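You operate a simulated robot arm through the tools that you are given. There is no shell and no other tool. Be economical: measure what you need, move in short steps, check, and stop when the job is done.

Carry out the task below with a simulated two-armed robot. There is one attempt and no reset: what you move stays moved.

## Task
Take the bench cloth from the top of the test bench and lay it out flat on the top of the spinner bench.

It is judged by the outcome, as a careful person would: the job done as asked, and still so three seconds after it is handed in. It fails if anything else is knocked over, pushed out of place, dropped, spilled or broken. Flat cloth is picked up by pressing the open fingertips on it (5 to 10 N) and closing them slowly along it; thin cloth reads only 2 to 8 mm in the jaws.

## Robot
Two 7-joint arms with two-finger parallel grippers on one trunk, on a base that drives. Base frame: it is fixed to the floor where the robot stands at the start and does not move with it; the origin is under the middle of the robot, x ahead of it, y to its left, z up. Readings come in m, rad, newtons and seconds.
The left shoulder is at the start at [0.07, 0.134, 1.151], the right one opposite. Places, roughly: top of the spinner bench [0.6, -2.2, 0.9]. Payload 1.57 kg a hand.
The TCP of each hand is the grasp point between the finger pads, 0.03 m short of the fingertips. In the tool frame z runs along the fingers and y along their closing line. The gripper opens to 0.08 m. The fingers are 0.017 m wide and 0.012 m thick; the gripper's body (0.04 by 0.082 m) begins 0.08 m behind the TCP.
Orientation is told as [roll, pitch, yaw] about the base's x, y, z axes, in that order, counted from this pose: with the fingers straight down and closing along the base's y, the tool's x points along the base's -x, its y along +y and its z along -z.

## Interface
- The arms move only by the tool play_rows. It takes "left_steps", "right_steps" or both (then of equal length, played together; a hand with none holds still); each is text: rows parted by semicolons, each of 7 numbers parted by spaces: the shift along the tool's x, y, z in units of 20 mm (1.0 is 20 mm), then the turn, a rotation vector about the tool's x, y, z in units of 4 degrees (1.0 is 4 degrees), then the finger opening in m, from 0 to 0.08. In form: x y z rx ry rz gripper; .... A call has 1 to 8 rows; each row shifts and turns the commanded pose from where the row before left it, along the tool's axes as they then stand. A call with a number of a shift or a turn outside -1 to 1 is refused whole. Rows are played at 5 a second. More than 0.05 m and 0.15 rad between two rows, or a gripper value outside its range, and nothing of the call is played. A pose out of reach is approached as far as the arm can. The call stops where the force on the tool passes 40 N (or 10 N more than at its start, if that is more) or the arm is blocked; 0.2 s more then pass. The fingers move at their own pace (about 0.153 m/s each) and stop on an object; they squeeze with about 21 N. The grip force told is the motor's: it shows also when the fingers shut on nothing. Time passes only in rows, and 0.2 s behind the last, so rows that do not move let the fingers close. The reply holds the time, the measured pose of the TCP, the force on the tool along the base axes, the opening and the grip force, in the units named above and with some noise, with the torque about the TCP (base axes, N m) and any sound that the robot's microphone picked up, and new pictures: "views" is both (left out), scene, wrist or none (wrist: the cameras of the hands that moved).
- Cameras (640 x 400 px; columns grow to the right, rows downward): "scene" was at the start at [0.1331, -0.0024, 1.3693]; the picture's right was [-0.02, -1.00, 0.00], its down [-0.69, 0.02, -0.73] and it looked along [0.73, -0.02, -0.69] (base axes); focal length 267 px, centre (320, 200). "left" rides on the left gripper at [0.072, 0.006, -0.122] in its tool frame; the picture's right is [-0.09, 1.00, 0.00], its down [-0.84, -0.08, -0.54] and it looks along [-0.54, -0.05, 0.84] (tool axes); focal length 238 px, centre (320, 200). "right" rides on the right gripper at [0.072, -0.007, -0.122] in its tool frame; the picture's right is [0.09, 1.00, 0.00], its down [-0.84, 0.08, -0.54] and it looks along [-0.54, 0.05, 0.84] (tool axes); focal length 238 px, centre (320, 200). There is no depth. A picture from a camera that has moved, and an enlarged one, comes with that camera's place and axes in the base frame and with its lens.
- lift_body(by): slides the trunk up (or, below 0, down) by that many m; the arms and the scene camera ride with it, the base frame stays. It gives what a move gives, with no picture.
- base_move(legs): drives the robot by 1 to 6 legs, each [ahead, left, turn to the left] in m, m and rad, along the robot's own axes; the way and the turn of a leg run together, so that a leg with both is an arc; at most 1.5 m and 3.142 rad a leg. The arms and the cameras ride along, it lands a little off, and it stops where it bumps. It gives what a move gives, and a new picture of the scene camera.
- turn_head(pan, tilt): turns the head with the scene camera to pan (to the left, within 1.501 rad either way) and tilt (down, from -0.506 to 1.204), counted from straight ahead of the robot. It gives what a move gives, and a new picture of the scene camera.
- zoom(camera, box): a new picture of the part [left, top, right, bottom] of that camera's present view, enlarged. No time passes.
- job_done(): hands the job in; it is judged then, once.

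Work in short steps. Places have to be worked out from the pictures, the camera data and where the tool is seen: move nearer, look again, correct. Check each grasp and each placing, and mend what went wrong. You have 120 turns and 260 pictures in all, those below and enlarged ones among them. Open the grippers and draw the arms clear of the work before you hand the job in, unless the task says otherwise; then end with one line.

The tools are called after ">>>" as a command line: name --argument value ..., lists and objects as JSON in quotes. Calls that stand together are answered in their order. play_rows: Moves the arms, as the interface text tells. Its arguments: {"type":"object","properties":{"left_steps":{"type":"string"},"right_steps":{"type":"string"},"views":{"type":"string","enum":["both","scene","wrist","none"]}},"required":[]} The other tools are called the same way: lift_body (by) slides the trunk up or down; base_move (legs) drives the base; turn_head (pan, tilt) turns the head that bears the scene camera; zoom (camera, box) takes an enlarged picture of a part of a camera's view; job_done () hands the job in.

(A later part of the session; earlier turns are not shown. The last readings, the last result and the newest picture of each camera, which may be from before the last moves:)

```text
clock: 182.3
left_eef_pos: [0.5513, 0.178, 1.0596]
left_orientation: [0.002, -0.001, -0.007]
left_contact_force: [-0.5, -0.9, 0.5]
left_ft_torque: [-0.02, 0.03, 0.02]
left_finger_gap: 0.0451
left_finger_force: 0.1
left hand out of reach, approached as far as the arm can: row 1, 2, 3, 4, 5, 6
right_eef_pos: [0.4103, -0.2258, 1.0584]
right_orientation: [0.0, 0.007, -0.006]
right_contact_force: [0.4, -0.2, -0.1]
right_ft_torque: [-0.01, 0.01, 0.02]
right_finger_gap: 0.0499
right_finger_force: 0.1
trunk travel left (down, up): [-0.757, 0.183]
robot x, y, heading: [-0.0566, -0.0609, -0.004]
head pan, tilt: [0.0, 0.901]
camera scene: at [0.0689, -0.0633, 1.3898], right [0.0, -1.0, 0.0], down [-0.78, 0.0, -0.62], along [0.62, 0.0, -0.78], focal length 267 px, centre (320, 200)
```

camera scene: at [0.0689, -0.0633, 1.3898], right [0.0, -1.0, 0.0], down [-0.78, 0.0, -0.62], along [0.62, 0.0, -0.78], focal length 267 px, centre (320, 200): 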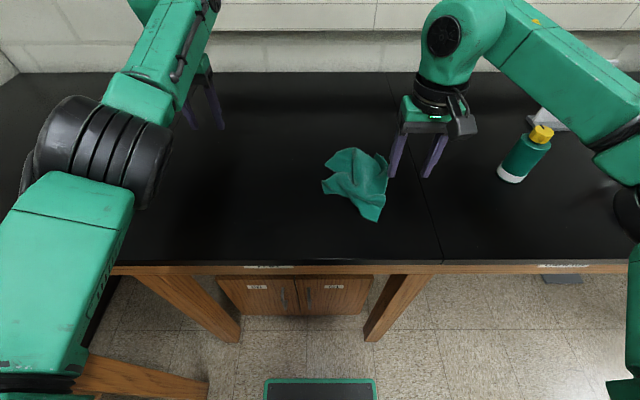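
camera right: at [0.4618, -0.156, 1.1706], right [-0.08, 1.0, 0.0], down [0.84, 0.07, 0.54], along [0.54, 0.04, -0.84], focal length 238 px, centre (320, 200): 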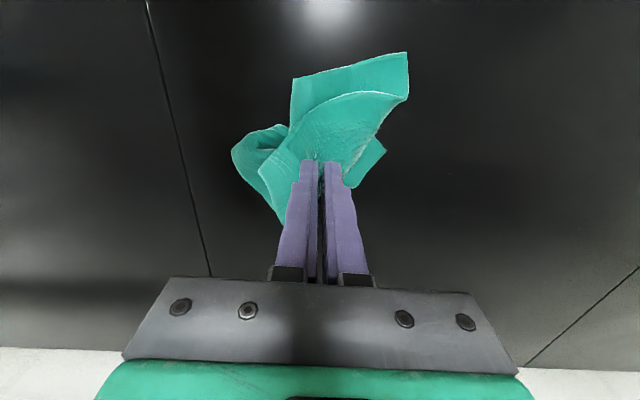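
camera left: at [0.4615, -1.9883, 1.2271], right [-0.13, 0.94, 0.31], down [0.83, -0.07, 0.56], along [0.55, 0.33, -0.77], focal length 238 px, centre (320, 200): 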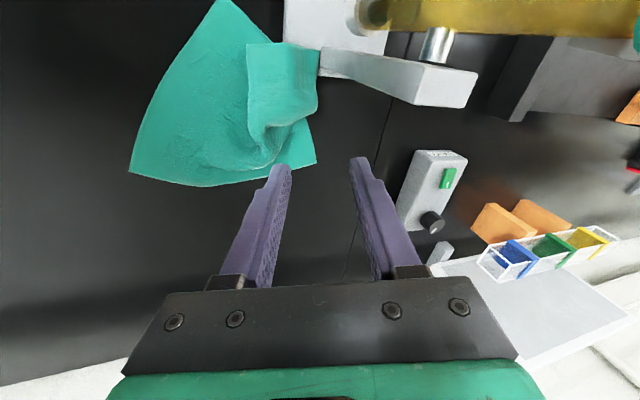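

Left still can't retract, but it is usable extended. I proceed: drive 70 mm ahead and bring the right hand over the far-right corner P4 (0.59, −0.21) to re-orient the cloth.

>>> base_move --legs '[[0.07, 0, 0]]'

>>> play_rows --right_steps "-0.9 0.1 0.2 0 0 0 0.06;-0.9 0.1 0.4 0 0 0 0.06;-0.9 0.1 0.6 0 0 0 0.06;-0.9 0.1 0.7 0 0 0 0.06;-0.9 0.1 0.8 0 0 0 0.06;-0.6 0.1 0.8 0 0 0 0.06;0 0 0 0 0 0 0.06" --views "both"

```text
clock: 183.3
left_eef_pos: [0.6164, 0.1766, 1.0609]
left_orientation: [0.002, -0.006, -0.004]
left_contact_force: [0.6, 0.8, 0.5]
left_ft_torque: [0.02, 0.02, -0.01]
left_finger_gap: 0.0451
left_finger_force: 0.1
right_eef_pos: [0.4779, -0.2253, 1.0609]
right_orientation: [0.002, 0.005, -0.005]
right_contact_force: [0.2, 0.2, 0.7]
right_ft_torque: [0.03, 0.01, 0.0]
right_finger_gap: 0.0499
right_finger_force: 0.0
trunk travel left (down, up): [-0.757, 0.183]
robot x, y, heading: [0.0135, -0.0626, -0.002]
head pan, tilt: [0.0, 0.901]
camera scene: at [0.1345, -0.0635, 1.3903], right [0.0, -1.0, 0.0], down [-0.78, 0.0, -0.62], along [0.62, 0.0, -0.78], focal length 267 px, centre (320, 200)
```

scene: 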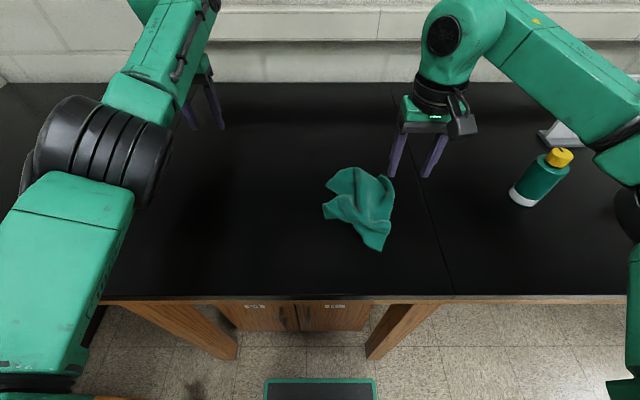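

```text
clock: 184.9
left_eef_pos: [0.6195, 0.177, 1.0598]
left_orientation: [0.002, -0.001, -0.003]
left_contact_force: [-0.2, -0.6, 0.5]
left_ft_torque: [-0.04, 0.0, 0.0]
left_finger_gap: 0.0449
left_finger_force: 0.1
right_eef_pos: [0.581, -0.2134, 0.9868]
right_orientation: [0.0, 0.004, -0.006]
right_contact_force: [1.0, 0.9, -0.2]
right_ft_torque: [0.02, -0.05, 0.02]
right_finger_gap: 0.0598
right_finger_force: 0.1
trunk travel left (down, up): [-0.757, 0.183]
robot x, y, heading: [0.0118, -0.0598, -0.004]
head pan, tilt: [0.0, 0.901]
camera scene: at [0.1382, -0.0636, 1.3899], right [0.0, -1.0, 0.0], down [-0.78, 0.0, -0.62], along [0.62, 0.0, -0.78], focal length 267 px, centre (320, 200)
camera right: at [0.5111, -0.2202, 1.1104], right [-0.09, 1.0, 0.0], down [0.84, 0.07, 0.54], along [0.54, 0.05, -0.84], focal length 238 px, centre (320, 200)
```

scene: 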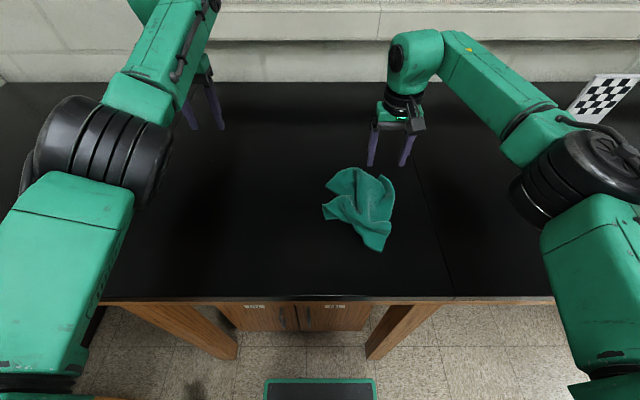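
right: 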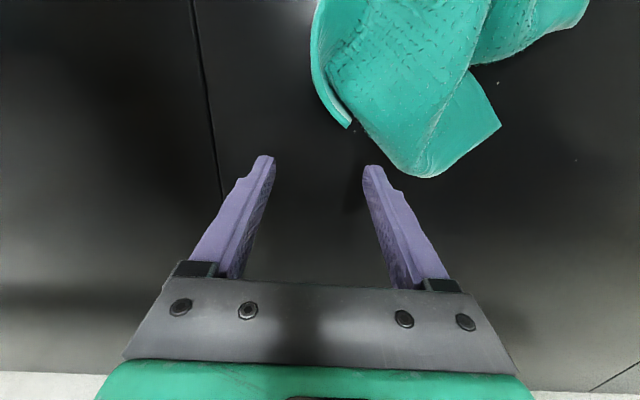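

P3, the flat left-pointing corner at (0.55, −0.075), is the easiest to grip. I'll pull corners outward one by one, starting with P3: move the right hand over (0.555, −0.10).

>>> play_rows --right_steps "0.2 0.9 -0.8 0 0 0 0.03;0.2 0.95 -0.2 0 0 0 0.03;0.2 0.95 0 0 0 0 0.03;0.2 0.95 0 0 0 0 0.03;0.2 0.95 0 0 0 0 0.03;0.3 0.95 0 0 0 0 0.03;0 0 1 0 0 0 0.03;0 0 0 0 0 0 0.03" --views "wrist"

```text
clock: 186.7
left_eef_pos: [0.6202, 0.1764, 1.0604]
left_orientation: [0.0, -0.003, -0.004]
left_contact_force: [-0.1, -0.3, -0.7]
left_ft_torque: [0.01, -0.01, 0.02]
left_finger_gap: 0.0449
left_finger_force: 0.2
right_eef_pos: [0.5565, -0.0986, 0.9867]
right_orientation: [-0.001, 0.006, -0.005]
right_contact_force: [0.8, 0.4, 0.0]
right_ft_torque: [0.0, 0.02, 0.01]
right_finger_gap: 0.0301
right_finger_force: 0.1
trunk travel left (down, up): [-0.757, 0.183]
robot x, y, heading: [0.0138, -0.0592, -0.002]
head pan, tilt: [0.0, 0.901]
camera right: at [0.4861, -0.1064, 1.1099], right [-0.09, 1.0, 0.0], down [0.84, 0.07, 0.54], along [0.53, 0.05, -0.84], focal length 238 px, centre (320, 200)
```

right: 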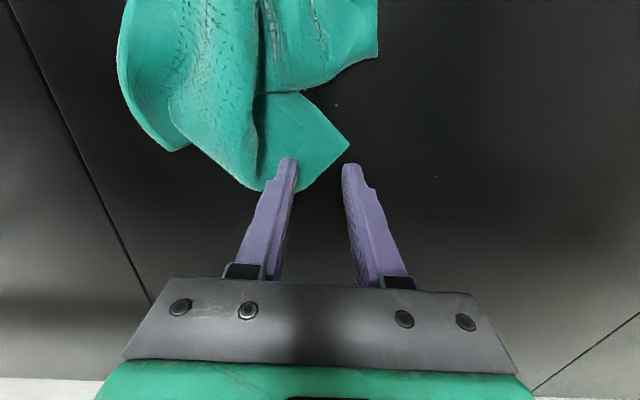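

Flap seen clearly; I shift 12 mm right and 14 mm back, and descend to the table.

>>> play_rows --right_steps "0.7 -0.6 0 0 0 0 0.03;0 0 0.7 0 0 0 0.03;0 0 0.7 0 0 0 0.03;0 0 0.2 0 0 0 0.03;0 0 0.13 0 0 0 0.03;0 0 0 0 0 0 0.03" --views "wrist"

```text
clock: 188.1
left_eef_pos: [0.6198, 0.1774, 1.0602]
left_orientation: [0.003, -0.003, -0.003]
left_contact_force: [-0.7, -0.1, -0.5]
left_ft_torque: [-0.01, 0.01, 0.0]
left_finger_gap: 0.0449
left_finger_force: 0.1
right_eef_pos: [0.543, -0.1113, 0.9546]
right_orientation: [0.0, 0.004, -0.005]
right_contact_force: [2.4, -0.2, 8.1]
right_ft_torque: [-0.03, -0.07, 0.01]
right_finger_gap: 0.0298
right_finger_force: 0.0
trunk travel left (down, up): [-0.757, 0.183]
robot x, y, heading: [0.0128, -0.0593, 0.001]
head pan, tilt: [0.0, 0.901]
camera right: at [0.4715, -0.1188, 1.0767], right [-0.09, 1.0, 0.0], down [0.84, 0.07, 0.54], along [0.54, 0.05, -0.84], focal length 238 px, centre (320, 200)
```

right: 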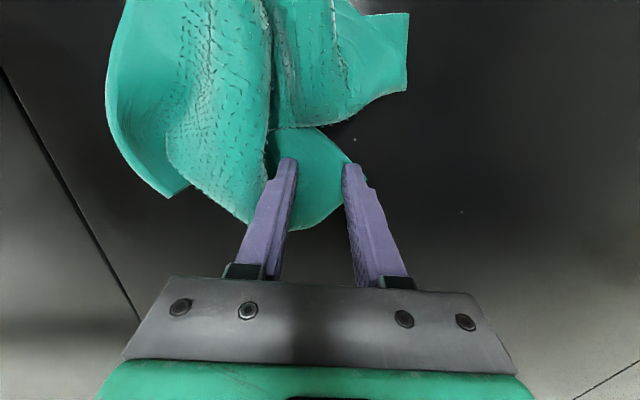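

8 N contact, right finger on the flap and left finger at its tip. I close slowly.

>>> play_rows --right_steps "0 0 0 0 0 0 0.025;0 0 0 0 0 0 0.02;0 0 0 0 0 0 0.016;0 0 0 0 0 0 0.012;0 0 0 0 0 0 0.008;0 0 0 0 0 0 0.004;0 0 0 0 0 0 0;0 0 0 0 0 0 0" --views "wrist"

```text
clock: 189.9
left_eef_pos: [0.6189, 0.1779, 1.0599]
left_orientation: [0.003, -0.005, -0.002]
left_contact_force: [-0.1, 0.0, -0.2]
left_ft_torque: [0.01, 0.0, 0.02]
left_finger_gap: 0.045
left_finger_force: 0.0
right_eef_pos: [0.5411, -0.1124, 0.9544]
right_orientation: [0.0, 0.005, -0.005]
right_contact_force: [0.7, 0.3, 10.2]
right_ft_torque: [0.0, -0.02, -0.01]
right_finger_gap: 0.0001
right_finger_force: 20.9
trunk travel left (down, up): [-0.757, 0.183]
robot x, y, heading: [0.0135, -0.0607, 0.0]
head pan, tilt: [0.0, 0.901]
camera right: at [0.4705, -0.1187, 1.0768], right [-0.09, 1.0, 0.0], down [0.84, 0.07, 0.54], along [0.54, 0.05, -0.84], focal length 238 px, centre (320, 200)
```

right: 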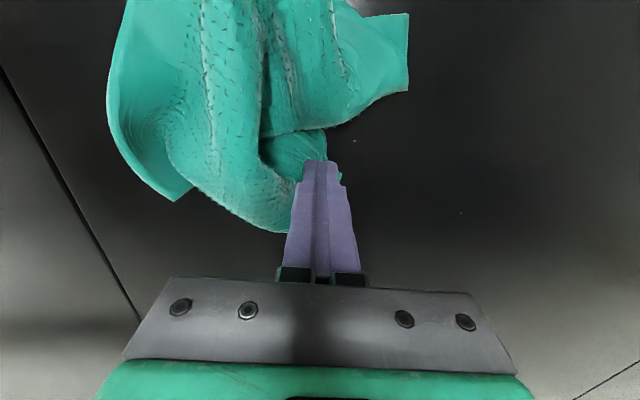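

Missed the pinch, but since fingers grip cloth better than the table does, I can press-drag instead. I put the closed fingertips 20 mm further in on the flap, press, and drag it outward.

>>> play_rows --right_steps "0 0 -0.6 0 0 0 0;0.2 -0.9 0 0 0 0 0;0 0 0.6 0 0 0 0;0 0 0.05 0 0 0 0;-0.25 0.5 0 0 0 0 0;-0.25 0.5 0 0 0 0 0;-0.25 0.5 0 0 0 0 0;-0.25 0.5 0 0 0 0 0" --views "wrist"

```text
clock: 191.7
left_eef_pos: [0.6183, 0.1777, 1.061]
left_orientation: [0.002, -0.003, -0.004]
left_contact_force: [-0.1, 0.0, 0.0]
left_ft_torque: [-0.02, -0.02, -0.02]
left_finger_gap: 0.0447
left_finger_force: 0.0
right_eef_pos: [0.5578, -0.0899, 0.9532]
right_orientation: [0.001, 0.005, -0.006]
right_contact_force: [-1.6, -1.6, 6.7]
right_ft_torque: [-0.1, 0.03, 0.0]
right_finger_gap: 0.0
right_finger_force: 21.3
trunk travel left (down, up): [-0.757, 0.183]
robot x, y, heading: [0.009, -0.0605, -0.001]
head pan, tilt: [0.0, 0.901]
camera right: at [0.4875, -0.0962, 1.0767], right [-0.09, 1.0, 0.0], down [0.84, 0.07, 0.54], along [0.54, 0.05, -0.84], focal length 238 px, centre (320, 200)
```

right: 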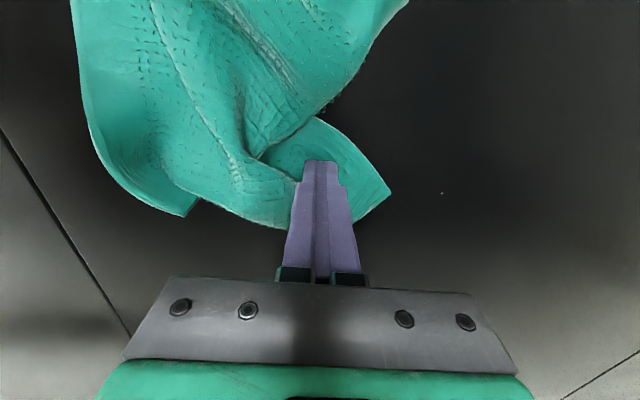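

Press-dragging works: the flap follows. I continue outward 80 mm left and 25 mm forward.

>>> play_rows --right_steps "-0.15 0.5 0.02 0 0 0 0;-0.15 0.5 0 0 0 0 0;-0.15 0.5 0 0 0 0 0;-0.15 0.5 0 0 0 0 0;-0.15 0.5 0.02 0 0 0 0;-0.15 0.5 0 0 0 0 0;-0.15 0.5 0 0 0 0 0;-0.15 0.5 0 0 0 0 0" --views "both"

```text
clock: 192.9
left_eef_pos: [0.6181, 0.1768, 1.0611]
left_orientation: [0.002, -0.004, -0.006]
left_contact_force: [0.0, -0.3, 0.8]
left_ft_torque: [-0.02, 0.03, 0.01]
left_finger_gap: 0.0449
left_finger_force: 0.0
right_eef_pos: [0.5671, -0.0495, 0.9525]
right_orientation: [-0.001, 0.014, -0.005]
right_contact_force: [-4.2, -3.0, 17.2]
right_ft_torque: [-0.1, 0.17, -0.01]
right_finger_gap: 0.0001
right_finger_force: 21.1
right hand out of reach, approached as far as the arm can: row 5
trunk travel left (down, up): [-0.757, 0.183]
robot x, y, heading: [0.0096, -0.0634, -0.002]
head pan, tilt: [0.0, 0.901]
stopped in row 5 (right hand): the force on the tool passed its limit (the readings are from after the stop); the commanded pose is now the measured one
camera scene: at [0.1359, -0.0642, 1.3901], right [0.0, -1.0, 0.0], down [-0.78, 0.0, -0.62], along [0.62, 0.0, -0.78], focal length 267 px, centre (320, 200)
camera right: at [0.4972, -0.0561, 1.0768], right [-0.09, 1.0, 0.0], down [0.84, 0.07, 0.53], along [0.53, 0.05, -0.85], focal length 238 px, centre (320, 200)
```

scene: 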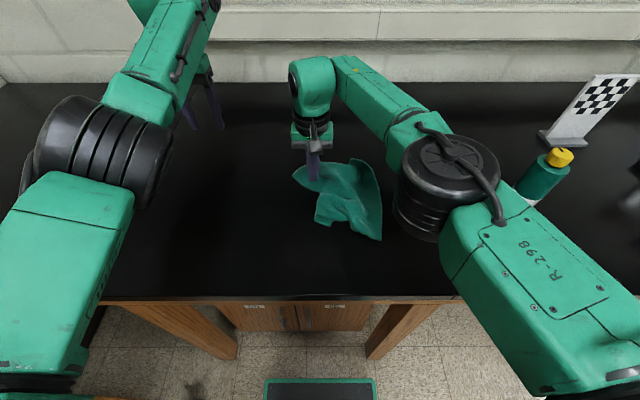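
right: 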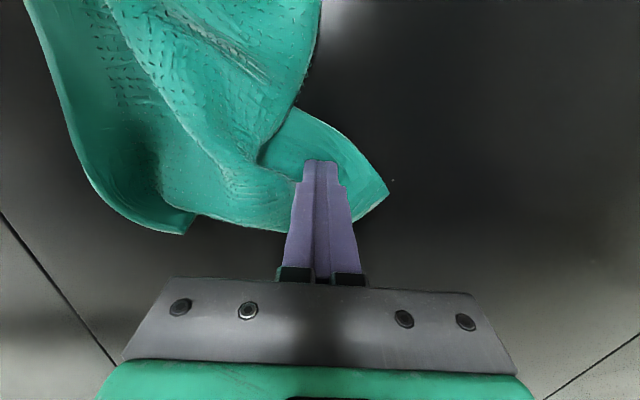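

The corner is spreading well. I shift the base 0.13 m left to keep the right arm comfortable, then press-drag the near-left corner P2 (≈ (0.45, −0.07)) outward.

>>> play_rows --right_steps "0 0 -1 0 0 0 0;0 0 -0.8 0 0 0 0" --left_steps "0 0 -1 0 0 0 0.045;0 0 -1 0 0 0 0.045" --views "none"

>>> base_move --legs '[[0, 0.13, 0]]'

>>> play_rows --right_steps "0.7 -1 0 0 0 0 0;0.7 -1 0 0 0 0 0;0.7 -1 0 0 0 0 0;0.7 -1 0 0 0 0 0;0.7 -1 0 0 0 0 0;0.7 -1 0 0 0 0 0;0.7 -1 0 0 0 0 0;0.7 -1 0 0 0 0 0" --views "both"

```text
clock: 193.5
left_eef_pos: [0.6134, 0.1784, 1.0986]
left_orientation: [0.0, -0.003, -0.004]
left_contact_force: [0.6, -0.1, 0.4]
left_ft_torque: [-0.02, 0.01, -0.04]
left_finger_gap: 0.0449
left_finger_force: 0.0
left hand out of reach, approached as far as the arm can: row 1, 2
right_eef_pos: [0.5668, -0.0503, 0.9881]
right_orientation: [-0.004, 0.017, -0.004]
right_contact_force: [-0.7, -0.3, 0.0]
right_ft_torque: [0.01, -0.03, -0.03]
right_finger_gap: 0.0
right_finger_force: 21.1
trunk travel left (down, up): [-0.757, 0.183]
robot x, y, heading: [0.0142, -0.0633, -0.006]
head pan, tilt: [0.0, 0.901]
```

```text
clock: 194.8
left_eef_pos: [0.6146, 0.3024, 1.0987]
left_orientation: [0.003, -0.001, -0.005]
left_contact_force: [-0.2, 0.3, 0.0]
left_ft_torque: [0.01, 0.02, 0.02]
left_finger_gap: 0.045
left_finger_force: 0.1
right_eef_pos: [0.5682, 0.0732, 0.9878]
right_orientation: [-0.003, 0.017, -0.003]
right_contact_force: [-0.3, -0.5, 0.2]
right_ft_torque: [0.01, -0.02, 0.0]
right_finger_gap: 0.0001
right_finger_force: 21.3
trunk travel left (down, up): [-0.757, 0.183]
robot x, y, heading: [0.0133, 0.0651, -0.002]
head pan, tilt: [0.0, 0.901]
camera scene: at [0.1391, 0.0619, 1.3898], right [0.0, -1.0, 0.0], down [-0.78, 0.0, -0.62], along [0.62, 0.0, -0.78], focal length 267 px, centre (320, 200)
```

scene: 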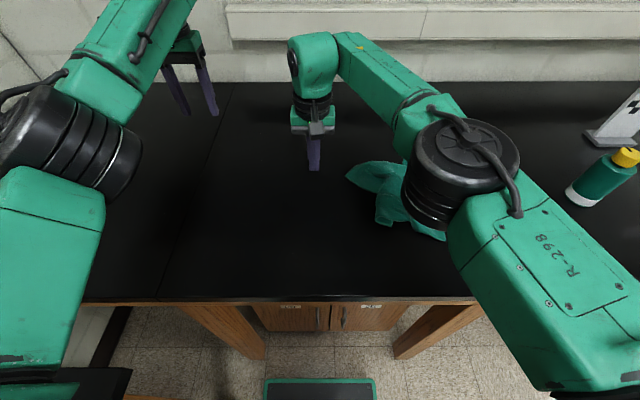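

```text
clock: 196.6
left_eef_pos: [0.6134, 0.3032, 1.0999]
left_orientation: [0.001, 0.0, -0.006]
left_contact_force: [0.3, -0.9, -0.1]
left_ft_torque: [0.03, 0.01, -0.03]
left_finger_gap: 0.0452
left_finger_force: 0.1
right_eef_pos: [0.4549, -0.0823, 0.9903]
right_orientation: [-0.001, 0.016, -0.005]
right_contact_force: [0.2, -0.5, 1.0]
right_ft_torque: [0.0, 0.01, -0.02]
right_finger_gap: 0.0
right_finger_force: 21.0
trunk travel left (down, up): [-0.757, 0.183]
robot x, y, heading: [0.0142, 0.0647, -0.003]
head pan, tilt: [0.0, 0.901]
camera scene: at [0.1383, 0.0629, 1.3899], right [0.0, -1.0, 0.0], down [-0.78, 0.0, -0.62], along [0.62, 0.0, -0.78], focal length 267 px, centre (320, 200)
camera right: at [0.3863, -0.0898, 1.1149], right [-0.09, 1.0, 0.0], down [0.85, 0.07, 0.53], along [0.53, 0.05, -0.85], focal length 238 px, centre (320, 200)
```

scene: 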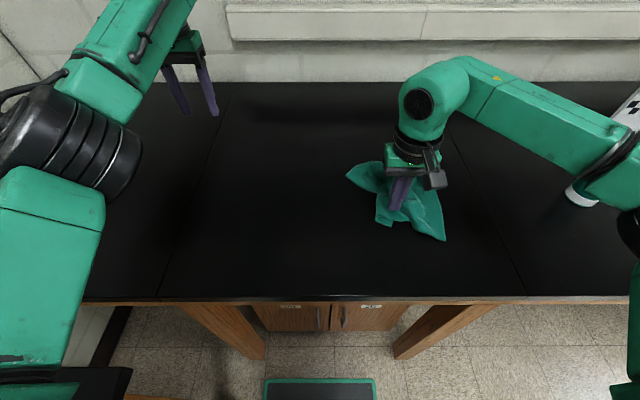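
right: 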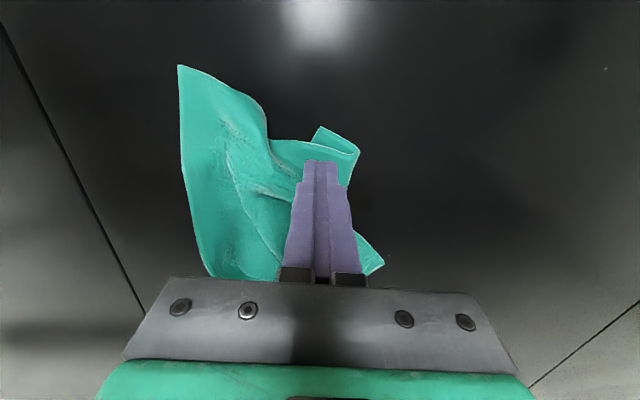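

The fingertips are right above the P2 corner. I descend, press and drag it 50 mm toward me and 90 mm left.

>>> play_rows --right_steps "0 -0.3 0.9 0 0 0 0;0 0 0.9 0 0 0 0;0 0 0.12 0 0 0 0;0.5 0.9 0 0 0 0 0;0.5 0.9 0 0 0 0 0;0.5 0.9 0 0 0 0 0;0.5 0.9 0 0 0 0 0;0.5 0.9 0 0 0 0 0" --views "both"

```text
clock: 198.4
left_eef_pos: [0.6113, 0.3024, 1.1003]
left_orientation: [0.002, -0.004, -0.005]
left_contact_force: [-0.7, 0.8, 1.1]
left_ft_torque: [-0.04, 0.02, -0.05]
left_finger_gap: 0.0452
left_finger_force: 0.1
right_eef_pos: [0.4034, -0.0002, 0.9551]
right_orientation: [-0.003, 0.015, -0.003]
right_contact_force: [2.7, -7.5, 28.3]
right_ft_torque: [-0.15, -0.25, -0.05]
right_finger_gap: 0.0
right_finger_force: 20.9
trunk travel left (down, up): [-0.757, 0.183]
robot x, y, heading: [0.0123, 0.0602, -0.006]
head pan, tilt: [0.0, 0.901]
camera scene: at [0.1362, 0.0633, 1.3901], right [0.0, -1.0, 0.0], down [-0.78, 0.0, -0.62], along [0.62, 0.0, -0.78], focal length 267 px, centre (320, 200)
camera right: at [0.3336, -0.0065, 1.0784], right [-0.09, 1.0, 0.0], down [0.85, 0.08, 0.53], along [0.53, 0.05, -0.85], focal length 238 px, centre (320, 200)
```

scene: 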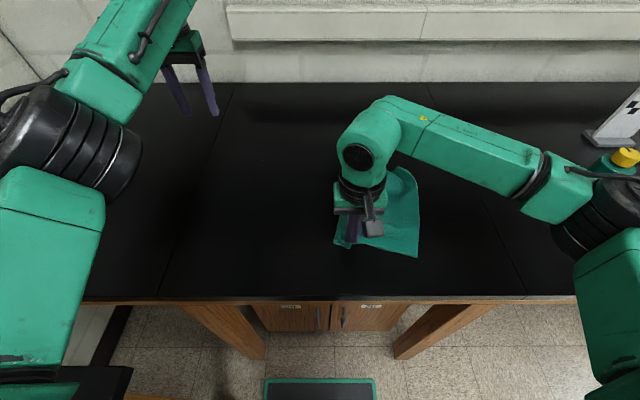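
right: 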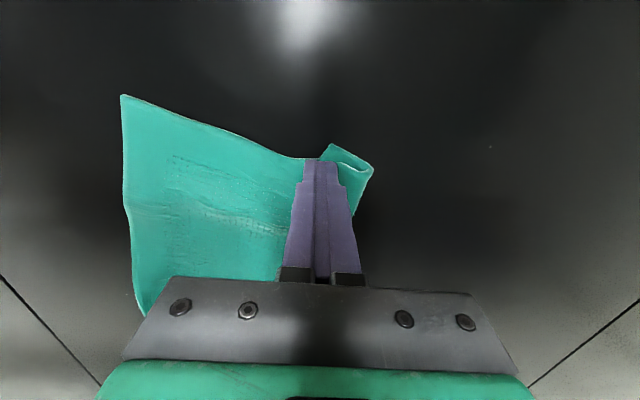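

One press-drag nearly flattened the cloth — this is an effective technique I can use on the spinner bench too. I'll pick the cloth up by its centre with the right hand: open to 45 mm above about (0.485, −0.05).

>>> play_rows --right_steps "0 0 -1 0 0 0 0;0 0 -0.9 0 0 0 0.045;-1 -0.6 0 0 0 0 0.045;-1 -0.6 0 0 0 0 0.045;-1 -0.6 0 0 0 0 0.045;-1 -0.6 0 0 0 0 0.045;0 0 0.9 0 0 0 0.045;0 0 0.7 0 0 0 0.045" --views "both"

```text
clock: 200.2
left_eef_pos: [0.6133, 0.3035, 1.0999]
left_orientation: [-0.001, -0.002, -0.004]
left_contact_force: [-0.2, -0.9, 0.6]
left_ft_torque: [-0.04, -0.01, -0.01]
left_finger_gap: 0.0449
left_finger_force: 0.1
right_eef_pos: [0.4872, -0.0463, 0.9563]
right_orientation: [-0.002, 0.016, -0.006]
right_contact_force: [1.1, -0.8, 5.0]
right_ft_torque: [0.08, -0.03, -0.04]
right_finger_gap: 0.0442
right_finger_force: 0.2
trunk travel left (down, up): [-0.757, 0.183]
robot x, y, heading: [0.0117, 0.0639, -0.003]
head pan, tilt: [0.0, 0.901]
camera scene: at [0.1387, 0.0636, 1.39], right [0.0, -1.0, 0.0], down [-0.78, 0.0, -0.62], along [0.62, 0.0, -0.78], focal length 267 px, centre (320, 200)
camera right: at [0.416, -0.0547, 1.0806], right [-0.09, 1.0, 0.0], down [0.85, 0.07, 0.53], along [0.53, 0.05, -0.85], focal length 238 px, centre (320, 200)
```

scene: 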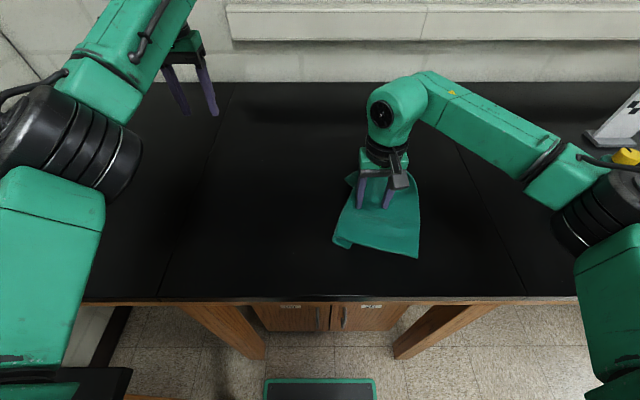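
right: 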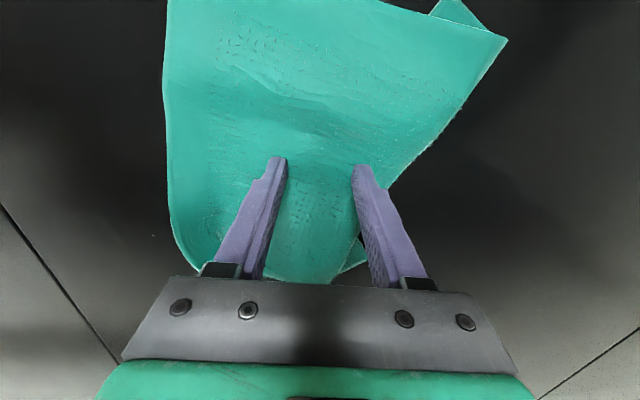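

The cloth is nearly flat here. For laying it far-edge-first, I'll grip the middle of the near edge instead, at about (0.40, −0.06): lift, shift back 85 mm, press.

>>> play_rows --right_steps "0 0 -0.9 0 0 0 0.045;1 -0.15 0 0 0 0 0.045;1 -0.15 0 0 0 0 0.045;1 -0.15 0 0 0 0 0.045;1 -0.15 0 0 0 0 0.045;0.2 0 0.5 0 0 0 0.045;0 0 0.45 0 0 0 0.045;0 0 0.05 0 0 0 0.045" --views "wrist"

```text
clock: 202.0
left_eef_pos: [0.6133, 0.3037, 1.0993]
left_orientation: [0.001, -0.002, -0.006]
left_contact_force: [0.4, 0.7, 0.2]
left_ft_torque: [0.02, -0.02, 0.02]
left_finger_gap: 0.045
left_finger_force: 0.0
right_eef_pos: [0.4008, -0.0583, 0.9564]
right_orientation: [-0.004, 0.018, -0.005]
right_contact_force: [0.6, -0.2, 0.2]
right_ft_torque: [0.0, -0.01, 0.0]
right_finger_gap: 0.0453
right_finger_force: 0.1
trunk travel left (down, up): [-0.757, 0.183]
robot x, y, heading: [0.0134, 0.0663, -0.002]
head pan, tilt: [0.0, 0.901]
camera right: at [0.3315, -0.0659, 1.0807], right [-0.09, 1.0, 0.0], down [0.85, 0.07, 0.53], along [0.53, 0.05, -0.85], focal length 238 px, centre (320, 200)
```

right: 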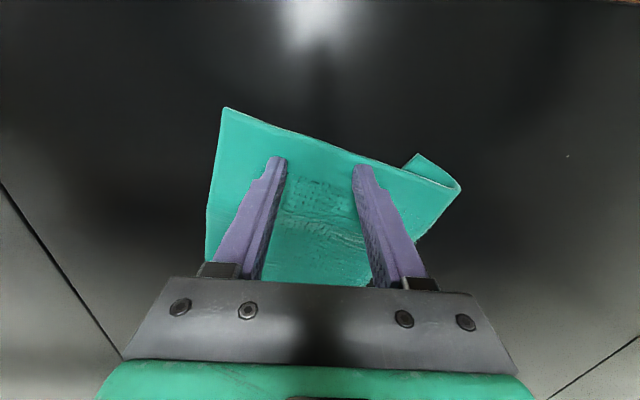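

Good placement; I go 8 mm further in, press, and close slowly.

>>> play_rows --right_steps "-0.4 0 0 0 0 0 0.045;0 0 0.15 0 0 0 0.045;0 0 0.1 0 0 0 0.045;0 0 0 0 0 0 0.041;0 0 0 0 0 0 0.037;0 0 0 0 0 0 0.033;0 0 0 0 0 0 0.029;0 0 0 0 0 0 0.025" --views "none"

>>> play_rows --right_steps "0 0 0 0 0 0 0.021;0 0 0 0 0 0 0.017;0 0 0 0 0 0 0.013;0 0 0 0 0 0 0.009;0 0 0 0 0 0 0.005;0 0 0 0 0 0 0.001;0 0 0 0 0 0 0;0 0 0 0 0 0 0" --views "wrist"

```text
clock: 203.8
left_eef_pos: [0.6117, 0.3046, 1.1006]
left_orientation: [0.0, -0.006, -0.005]
left_contact_force: [-0.4, -0.1, -0.1]
left_ft_torque: [-0.01, 0.03, -0.01]
left_finger_gap: 0.0449
left_finger_force: 0.1
right_eef_pos: [0.4069, -0.057, 0.954]
right_orientation: [-0.003, 0.013, -0.005]
right_contact_force: [3.2, -0.2, 30.4]
right_ft_torque: [0.0, -0.14, -0.01]
right_finger_gap: 0.0232
right_finger_force: 0.1
trunk travel left (down, up): [-0.757, 0.183]
robot x, y, heading: [0.0112, 0.0631, 0.001]
head pan, tilt: [0.0, 0.901]
```

```text
clock: 205.6
left_eef_pos: [0.6091, 0.3041, 1.0987]
left_orientation: [-0.002, -0.007, -0.005]
left_contact_force: [0.1, -0.7, 0.5]
left_ft_torque: [-0.01, 0.0, 0.01]
left_finger_gap: 0.0448
left_finger_force: 0.1
right_eef_pos: [0.4068, -0.0586, 0.9523]
right_orientation: [-0.003, 0.012, -0.005]
right_contact_force: [-0.5, 1.9, 32.5]
right_ft_torque: [0.0, 0.01, 0.03]
right_finger_gap: 0.0059
right_finger_force: 20.6
trunk travel left (down, up): [-0.757, 0.183]
robot x, y, heading: [0.0136, 0.0656, -0.005]
head pan, tilt: [0.0, 0.901]
camera right: at [0.3362, -0.0644, 1.0764], right [-0.09, 1.0, 0.0], down [0.84, 0.08, 0.53], along [0.53, 0.04, -0.85], focal length 238 px, centre (320, 200)
```

right: 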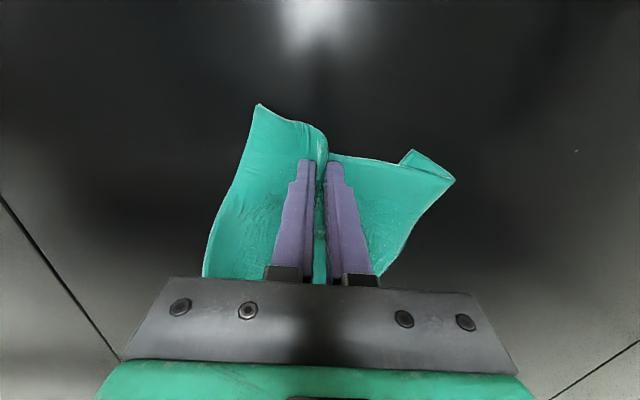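

Gripped (6 mm). I lift with the trunk and arm, and check the hang while backing off.

>>> lift_body --by 0.17

>>> play_rows --right_steps "0 0 -1 0 0 0 0;0 0 -1 0 0 0 0;0 0 -1 0 0 0 0;0 0 -1 0 0 0 0;0 0 -1 0 0 0 0;0 0 -1 0 0 0 0;0 0 -0.5 0 0 0 0;0 0 0 0 0 0 0" --views "none"

>>> base_move --legs '[[-0.31, 0, 0]]'

```text
clock: 207.5
left_eef_pos: [0.6147, 0.303, 1.2696]
left_orientation: [0.002, -0.002, -0.004]
left_contact_force: [-0.5, -0.9, -0.4]
left_ft_torque: [-0.01, 0.0, -0.01]
left_finger_gap: 0.045
left_finger_force: 0.0
right_eef_pos: [0.4082, -0.0605, 1.1205]
right_orientation: [-0.004, 0.017, -0.005]
right_contact_force: [0.6, -0.5, 0.7]
right_ft_torque: [-0.02, 0.01, -0.01]
right_finger_gap: 0.0048
right_finger_force: 21.2
trunk travel left (down, up): [-0.927, 0.013]
robot x, y, heading: [0.0115, 0.0657, -0.002]
head pan, tilt: [0.0, 0.901]
```

```text
clock: 209.3
left_eef_pos: [0.6148, 0.3041, 1.2685]
left_orientation: [0.002, -0.003, -0.005]
left_contact_force: [0.2, -1.0, 0.8]
left_ft_torque: [-0.03, 0.01, 0.01]
left_finger_gap: 0.045
left_finger_force: 0.0
right_eef_pos: [0.4134, -0.058, 1.2495]
right_orientation: [-0.002, 0.018, -0.004]
right_contact_force: [0.2, -0.2, -0.7]
right_ft_torque: [0.01, 0.02, 0.01]
right_finger_gap: 0.0049
right_finger_force: 21.0
trunk travel left (down, up): [-0.927, 0.013]
robot x, y, heading: [0.0129, 0.0652, 0.001]
head pan, tilt: [0.0, 0.901]
```

```text
clock: 211.3
left_eef_pos: [0.3159, 0.3041, 1.2662]
left_orientation: [0.001, 0.002, -0.004]
left_contact_force: [0.8, 0.1, -0.9]
left_ft_torque: [-0.04, 0.02, -0.02]
left_finger_gap: 0.0452
left_finger_force: 0.0
right_eef_pos: [0.1143, -0.0574, 1.2475]
right_orientation: [-0.001, 0.02, -0.002]
right_contact_force: [0.8, -0.1, -0.4]
right_ft_torque: [-0.02, -0.01, -0.03]
right_finger_gap: 0.0051
right_finger_force: 20.7
trunk travel left (down, up): [-0.927, 0.013]
robot x, y, heading: [-0.2912, 0.0627, -0.002]
head pan, tilt: [0.0, 0.901]
camera scene: at [-0.1584, 0.0646, 1.5595], right [0.0, -1.0, 0.0], down [-0.79, 0.0, -0.62], along [0.62, 0.0, -0.79], focal length 267 px, centre (320, 200)
```

scene: 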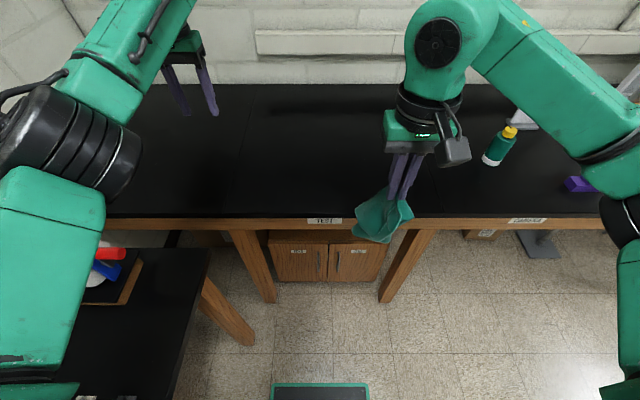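

Cloth held at the near-edge middle. I back off another 0.1 m so the left hand clears the benches, and drive right 2.1 m.

>>> base_move --legs '[[-0.1, 0, 0], [0, -1.05, 0], [0, -1.05, 0]]'

```text
clock: 222.7
left_eef_pos: [0.2006, -1.8335, 1.2691]
left_orientation: [0.0, -0.001, -0.018]
left_contact_force: [0.5, 0.3, -0.4]
left_ft_torque: [-0.01, 0.01, 0.02]
left_finger_gap: 0.0451
left_finger_force: 0.1
right_eef_pos: [-0.0059, -2.1935, 1.2487]
right_orientation: [-0.002, 0.017, -0.016]
right_contact_force: [-0.4, 0.7, 0.0]
right_ft_torque: [-0.01, 0.01, -0.01]
right_finger_gap: 0.0049
right_finger_force: 20.8
trunk travel left (down, up): [-0.927, 0.013]
robot x, y, heading: [-0.4, -2.0689, -0.009]
head pan, tilt: [0.0, 0.901]
camera scene: at [-0.2772, -2.068, 1.5598], right [-0.01, -1.0, 0.0], down [-0.78, 0.01, -0.62], along [0.62, -0.01, -0.78], focal length 267 px, centre (320, 200)
```

scene: 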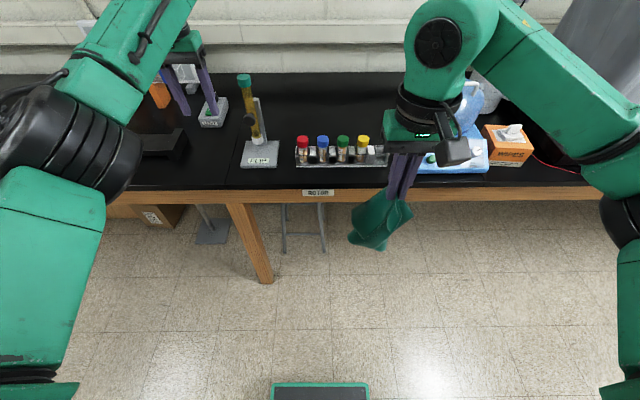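

I raise the right hand 80 mm so the cloth clears the vials, then drive in (left hand passes 80 mm above FLIP).

>>> play_rows --right_steps "0 0 -1 0 0 0 0;0 0 -1 0 0 0 0;0 0 -1 0 0 0 0;0 0 -1 0 0 0 0;0 0 0 0 0 0 0" --views "none"

>>> base_move --legs '[[0.43, 0, 0.008]]'

```text
clock: 223.8
left_eef_pos: [0.2004, -1.8341, 1.2692]
left_orientation: [0.002, -0.001, -0.017]
left_contact_force: [1.6, -1.0, 0.0]
left_ft_torque: [0.05, 0.02, 0.0]
left_finger_gap: 0.0449
left_finger_force: 0.1
right_eef_pos: [-0.0045, -2.1955, 1.3269]
right_orientation: [-0.003, 0.016, -0.016]
right_contact_force: [0.1, 0.4, 0.4]
right_ft_torque: [0.02, 0.03, 0.03]
right_finger_gap: 0.0046
right_finger_force: 21.5
trunk travel left (down, up): [-0.927, 0.013]
robot x, y, heading: [-0.4025, -2.0679, -0.016]
head pan, tilt: [0.0, 0.901]
```

```text
clock: 226.4
left_eef_pos: [0.6144, -1.8338, 1.2708]
left_orientation: [0.002, -0.004, -0.008]
left_contact_force: [0.1, 0.1, -0.2]
left_ft_torque: [-0.01, 0.03, 0.03]
left_finger_gap: 0.0452
left_finger_force: 0.0
right_eef_pos: [0.4126, -2.1961, 1.3275]
right_orientation: [-0.004, 0.014, -0.007]
right_contact_force: [0.4, -0.3, 0.1]
right_ft_torque: [-0.01, -0.01, -0.02]
right_finger_gap: 0.0052
right_finger_force: 21.6
trunk travel left (down, up): [-0.927, 0.013]
robot x, y, heading: [0.0142, -2.072, -0.002]
head pan, tilt: [0.0, 0.901]
camera scene: at [0.1386, -2.0722, 1.5601], right [-0.01, -1.0, 0.0], down [-0.78, 0.0, -0.62], along [0.62, 0.0, -0.78], focal length 267 px, centre (320, 200)
```

scene: 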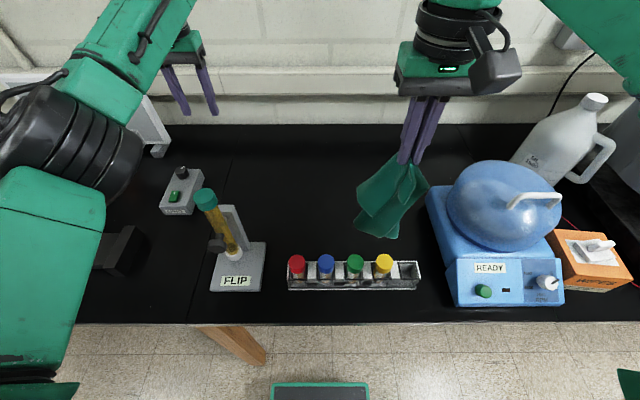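

Cloth is past the vials. I extend the right hand 230 mm forward, then lower the trunk 0.10.

>>> play_rows --right_steps "-1 0.1 0 0 0 0 0;-1 0.1 0 0 0 0 0;-1 0.1 0 0 0 0 0;-1 0.1 0 0 0 0 0;-1 0.1 0 0 0 0 0;-1 0.1 0 0 0 0 0;-1 0.1 0 0 0 0 0;-1 0.1 0 0 0 0 0" --views "none"

>>> play_rows --right_steps "-1 0.1 0 0 0 0 0;-1 0.1 0 0 0 0 0;-1 0.1 0 0 0 0 0;-0.5 0 0 0 0 0 0;0 0 0 0 0 0 0" --views "none"

>>> lift_body --by -0.1

>>> turn_head --pan -0.1 --tilt 0.95

```text
clock: 228.2
left_eef_pos: [0.6189, -1.8306, 1.2675]
left_orientation: [0.0, -0.001, -0.009]
left_contact_force: [0.8, 0.5, 0.9]
left_ft_torque: [-0.05, 0.02, -0.05]
left_finger_gap: 0.0447
left_finger_force: 0.1
right_eef_pos: [0.5774, -2.1775, 1.3221]
right_orientation: [-0.005, 0.018, -0.003]
right_contact_force: [-0.1, -0.1, 0.1]
right_ft_torque: [0.01, 0.01, -0.03]
right_finger_gap: 0.005
right_finger_force: 21.3
trunk travel left (down, up): [-0.927, 0.013]
robot x, y, heading: [0.0135, -2.069, -0.008]
head pan, tilt: [0.0, 0.901]
```

```text
clock: 229.4
left_eef_pos: [0.6177, -1.8333, 1.2683]
left_orientation: [0.002, -0.001, -0.008]
left_contact_force: [0.1, 0.5, 0.3]
left_ft_torque: [0.03, -0.01, 0.01]
left_finger_gap: 0.045
left_finger_force: 0.1
right_eef_pos: [0.5765, -2.1815, 1.3218]
right_orientation: [-0.003, 0.017, -0.007]
right_contact_force: [-0.7, 0.2, -0.3]
right_ft_torque: [0.02, 0.03, -0.01]
right_finger_gap: 0.0051
right_finger_force: 20.9
right hand out of reach, approached as far as the arm can: row 1, 2, 3, 4
trunk travel left (down, up): [-0.927, 0.013]
robot x, y, heading: [0.0139, -2.0661, -0.005]
head pan, tilt: [0.0, 0.901]
```

```text
clock: 230.8
left_eef_pos: [0.6174, -1.8332, 1.1687]
left_orientation: [0.002, -0.002, -0.009]
left_contact_force: [0.3, -0.3, 0.2]
left_ft_torque: [-0.01, 0.03, -0.03]
left_finger_gap: 0.0452
left_finger_force: 0.1
right_eef_pos: [0.5757, -2.182, 1.2213]
right_orientation: [-0.002, 0.016, -0.007]
right_contact_force: [-0.1, -0.3, -0.5]
right_ft_torque: [-0.02, 0.01, -0.01]
right_finger_gap: 0.0048
right_finger_force: 21.3
trunk travel left (down, up): [-0.827, 0.113]
robot x, y, heading: [0.0174, -2.0706, -0.007]
head pan, tilt: [0.0, 0.901]
```

```text
clock: 231.4
left_eef_pos: [0.6177, -1.8344, 1.1689]
left_orientation: [0.0, -0.001, -0.008]
left_contact_force: [0.1, 0.8, 0.4]
left_ft_torque: [0.02, 0.02, -0.04]
left_finger_gap: 0.0449
left_finger_force: 0.2
right_eef_pos: [0.5749, -2.1805, 1.2226]
right_orientation: [-0.003, 0.018, -0.008]
right_contact_force: [0.2, 0.1, 0.2]
right_ft_torque: [0.03, 0.01, -0.03]
right_finger_gap: 0.0051
right_finger_force: 21.3
trunk travel left (down, up): [-0.827, 0.113]
robot x, y, heading: [0.012, -2.0707, -0.004]
head pan, tilt: [-0.099, 0.949]
camera scene: at [0.1383, -2.0794, 1.4562], right [-0.1, -0.99, 0.0], down [-0.81, 0.08, -0.58], along [0.58, -0.06, -0.81], focal length 267 px, centre (320, 200)
```

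scene: 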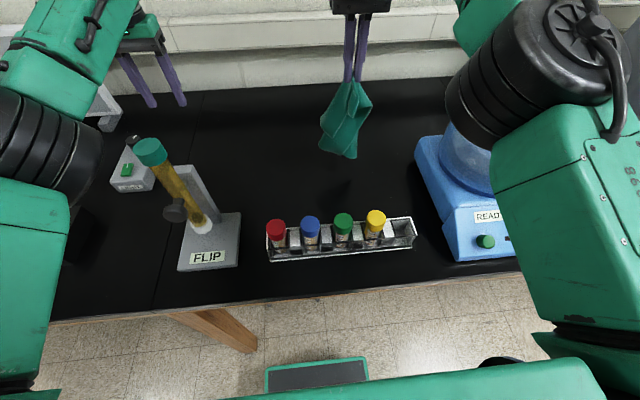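

I nudge the base 35 mm ahead and lower the arm 100 mm with a little forward motion so the far edge touches around x 0.65.

>>> base_move --legs '[[0.035, 0, 0.004]]'

>>> play_rows --right_steps "-0.4 0 1 0 0 0 0;-0.5 0 1 0 0 0 0;-0.5 0 1 0 0 0 0;-0.5 0 1 0 0 0 0;-0.5 0 1 0 0 0 0;-0.2 0 0.5 0 0 0 0;0 0 0 0 0 0 0" --views "both"

```text
clock: 232.3
left_eef_pos: [0.6447, -1.8324, 1.1725]
left_orientation: [0.001, -0.01, -0.004]
left_contact_force: [-1.0, -0.3, -0.4]
left_ft_torque: [-0.02, -0.08, 0.0]
left_finger_gap: 0.0449
left_finger_force: 0.2
right_eef_pos: [0.6035, -2.1792, 1.2263]
right_orientation: [-0.002, 0.01, -0.002]
right_contact_force: [-1.8, -0.8, 0.1]
right_ft_torque: [-0.04, -0.05, 0.02]
right_finger_gap: 0.0051
right_finger_force: 21.1
trunk travel left (down, up): [-0.827, 0.113]
robot x, y, heading: [0.0527, -2.0736, 0.001]
head pan, tilt: [-0.099, 0.949]
camera scene: at [0.1643, -2.0793, 1.4571], right [-0.1, -0.99, 0.0], down [-0.81, 0.08, -0.59], along [0.58, -0.06, -0.81], focal length 267 px, centre (320, 200)
```

scene: 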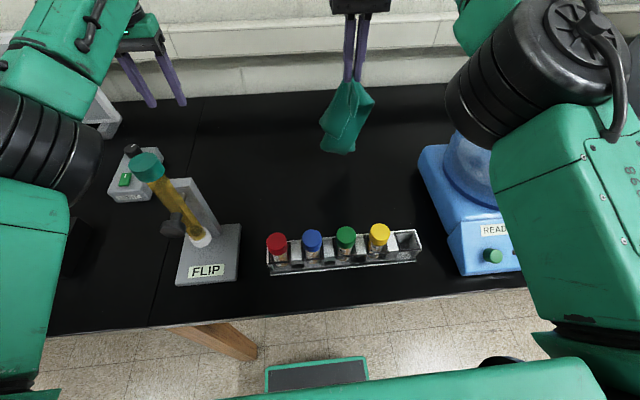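

```text
clock: 233.9
left_eef_pos: [0.6527, -1.8317, 1.1685]
left_orientation: [0.001, -0.002, -0.005]
left_contact_force: [-0.6, -0.6, -0.1]
left_ft_torque: [0.0, -0.01, -0.01]
left_finger_gap: 0.0451
left_finger_force: 0.1
right_eef_pos: [0.6317, -2.1796, 1.1716]
right_orientation: [-0.004, 0.015, -0.003]
right_contact_force: [-0.6, 0.7, -0.4]
right_ft_torque: [0.02, 0.01, 0.0]
right_finger_gap: 0.0051
right_finger_force: 21.1
right hand out of reach, approached as far as the arm can: row 3, 4, 5
trunk travel left (down, up): [-0.827, 0.113]
robot x, y, heading: [0.051, -2.0748, -0.003]
head pan, tilt: [-0.099, 0.949]
camera scene: at [0.174, -2.0791, 1.4561], right [-0.1, -0.99, 0.0], down [-0.81, 0.08, -0.58], along [0.58, -0.06, -0.81], focal length 267 px, centre (320, 200)
camera right: at [0.5619, -2.187, 1.2946], right [-0.09, 1.0, 0.0], down [0.85, 0.08, 0.53], along [0.53, 0.05, -0.85], focal length 238 px, centre (320, 200)
```

scene: 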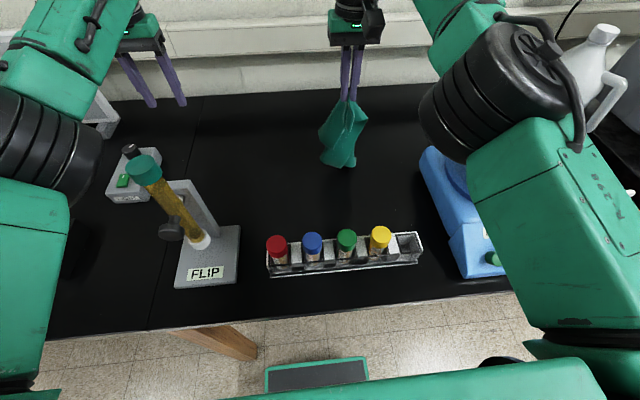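
right: 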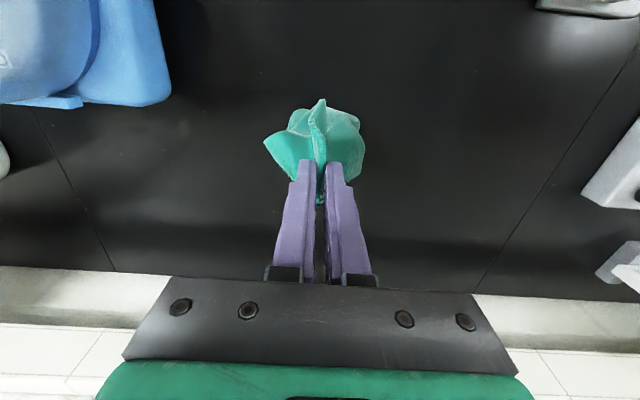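

Forward limit reached at x 0.63. I lower straight 50 mm to touch, then go back and down diagonally.

>>> play_rows --right_steps "0.1 0 0.9 0 0 0 0;0.1 0 0.9 0 0 0 0;0.2 0 0.8 0 0 0 0;0.7 0 0.4 0 0 0 0;0.7 0 0.4 0 0 0 0;0.6 0 0.5 0 0 0 0;0.6 0 0.5 0 0 0 0;0 0 0 0 0 0 0" --views "both"

```text
clock: 235.7
left_eef_pos: [0.6514, -1.8315, 1.1686]
left_orientation: [0.001, -0.001, -0.006]
left_contact_force: [0.7, -0.7, 1.0]
left_ft_torque: [0.02, 0.0, 0.02]
left_finger_gap: 0.045
left_finger_force: 0.1
right_eef_pos: [0.5714, -2.181, 1.0839]
right_orientation: [-0.001, 0.017, -0.004]
right_contact_force: [0.2, 0.1, -0.9]
right_ft_torque: [-0.01, 0.01, 0.04]
right_finger_gap: 0.0052
right_finger_force: 20.9
trunk travel left (down, up): [-0.827, 0.113]
robot x, y, heading: [0.0497, -2.0679, 0.001]
head pan, tilt: [-0.099, 0.949]
camera scene: at [0.1735, -2.079, 1.4562], right [-0.1, -0.99, 0.0], down [-0.81, 0.08, -0.58], along [0.58, -0.06, -0.81], focal length 267 px, centre (320, 200)
camera right: at [0.5016, -2.1875, 1.2082], right [-0.09, 1.0, 0.0], down [0.85, 0.08, 0.53], along [0.53, 0.05, -0.85], focal length 238 px, centre (320, 200)
```

scene: 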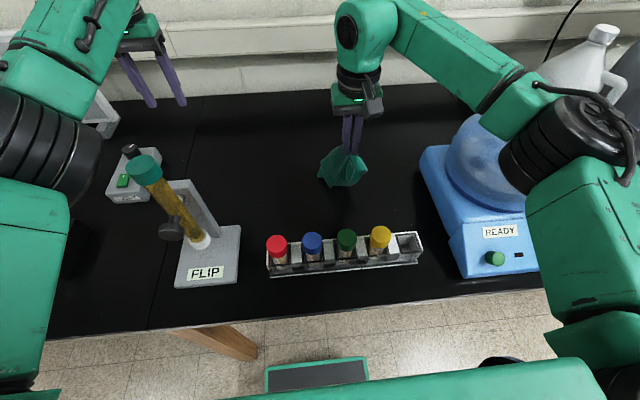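
right: 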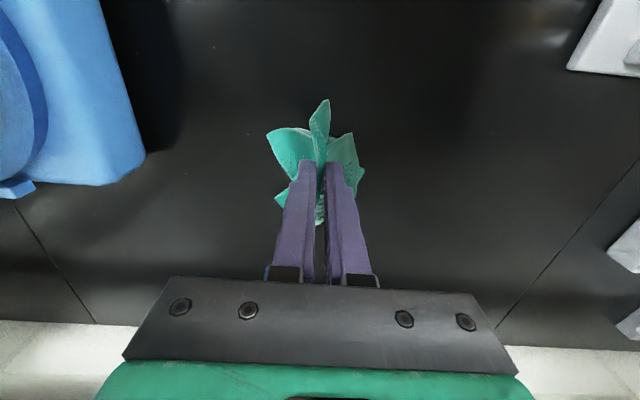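

Right arm moves well here. I continue down and back to near the surface at x ≈ 0.50.

>>> play_rows --right_steps "0.6 0 0.6 0 0 0 0;0.6 0 0.6 0 0 0 0;0.5 0 0.8 0 0 0 0;0.5 0 0.8 0 0 0 0;0.4 0 0.9 0 0 0 0;0.4 0 0.9 0 0 0 0;0.4 0 0.9 0 0 0 0;0.2 0 0.5 0 0 0 0" --views "both"

```text
clock: 237.5
left_eef_pos: [0.65, -1.8306, 1.1693]
left_orientation: [0.002, -0.001, -0.005]
left_contact_force: [-0.7, 0.6, 0.9]
left_ft_torque: [0.01, -0.01, 0.01]
left_finger_gap: 0.045
left_finger_force: 0.1
right_eef_pos: [0.4979, -2.1794, 0.9672]
right_orientation: [-0.002, 0.016, -0.002]
right_contact_force: [0.7, -0.3, 0.6]
right_ft_torque: [-0.05, -0.02, 0.04]
right_finger_gap: 0.005
right_finger_force: 20.5
trunk travel left (down, up): [-0.827, 0.113]
robot x, y, heading: [0.0514, -2.0702, 0.002]
head pan, tilt: [-0.099, 0.949]
camera scene: at [0.1732, -2.0791, 1.4562], right [-0.1, -0.99, 0.0], down [-0.81, 0.08, -0.58], along [0.58, -0.06, -0.81], focal length 267 px, centre (320, 200)
camera right: at [0.4274, -2.1857, 1.0903], right [-0.09, 1.0, 0.0], down [0.85, 0.08, 0.53], along [0.53, 0.05, -0.85], focal length 238 px, centre (320, 200)
```

scene: 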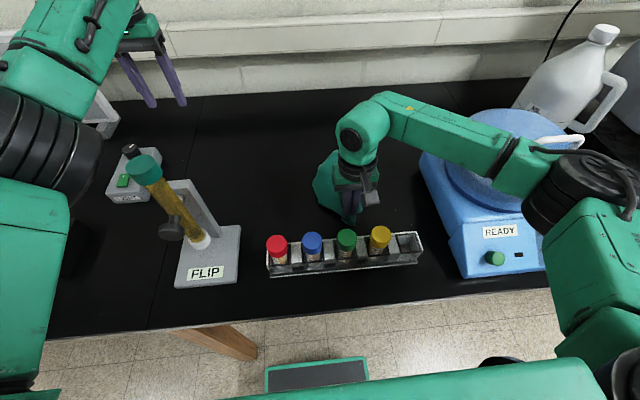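
right: 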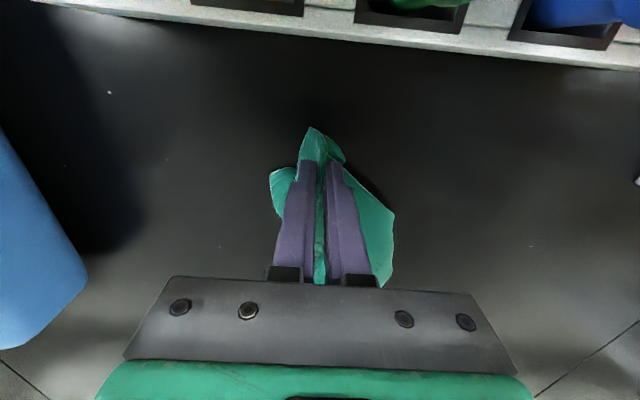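

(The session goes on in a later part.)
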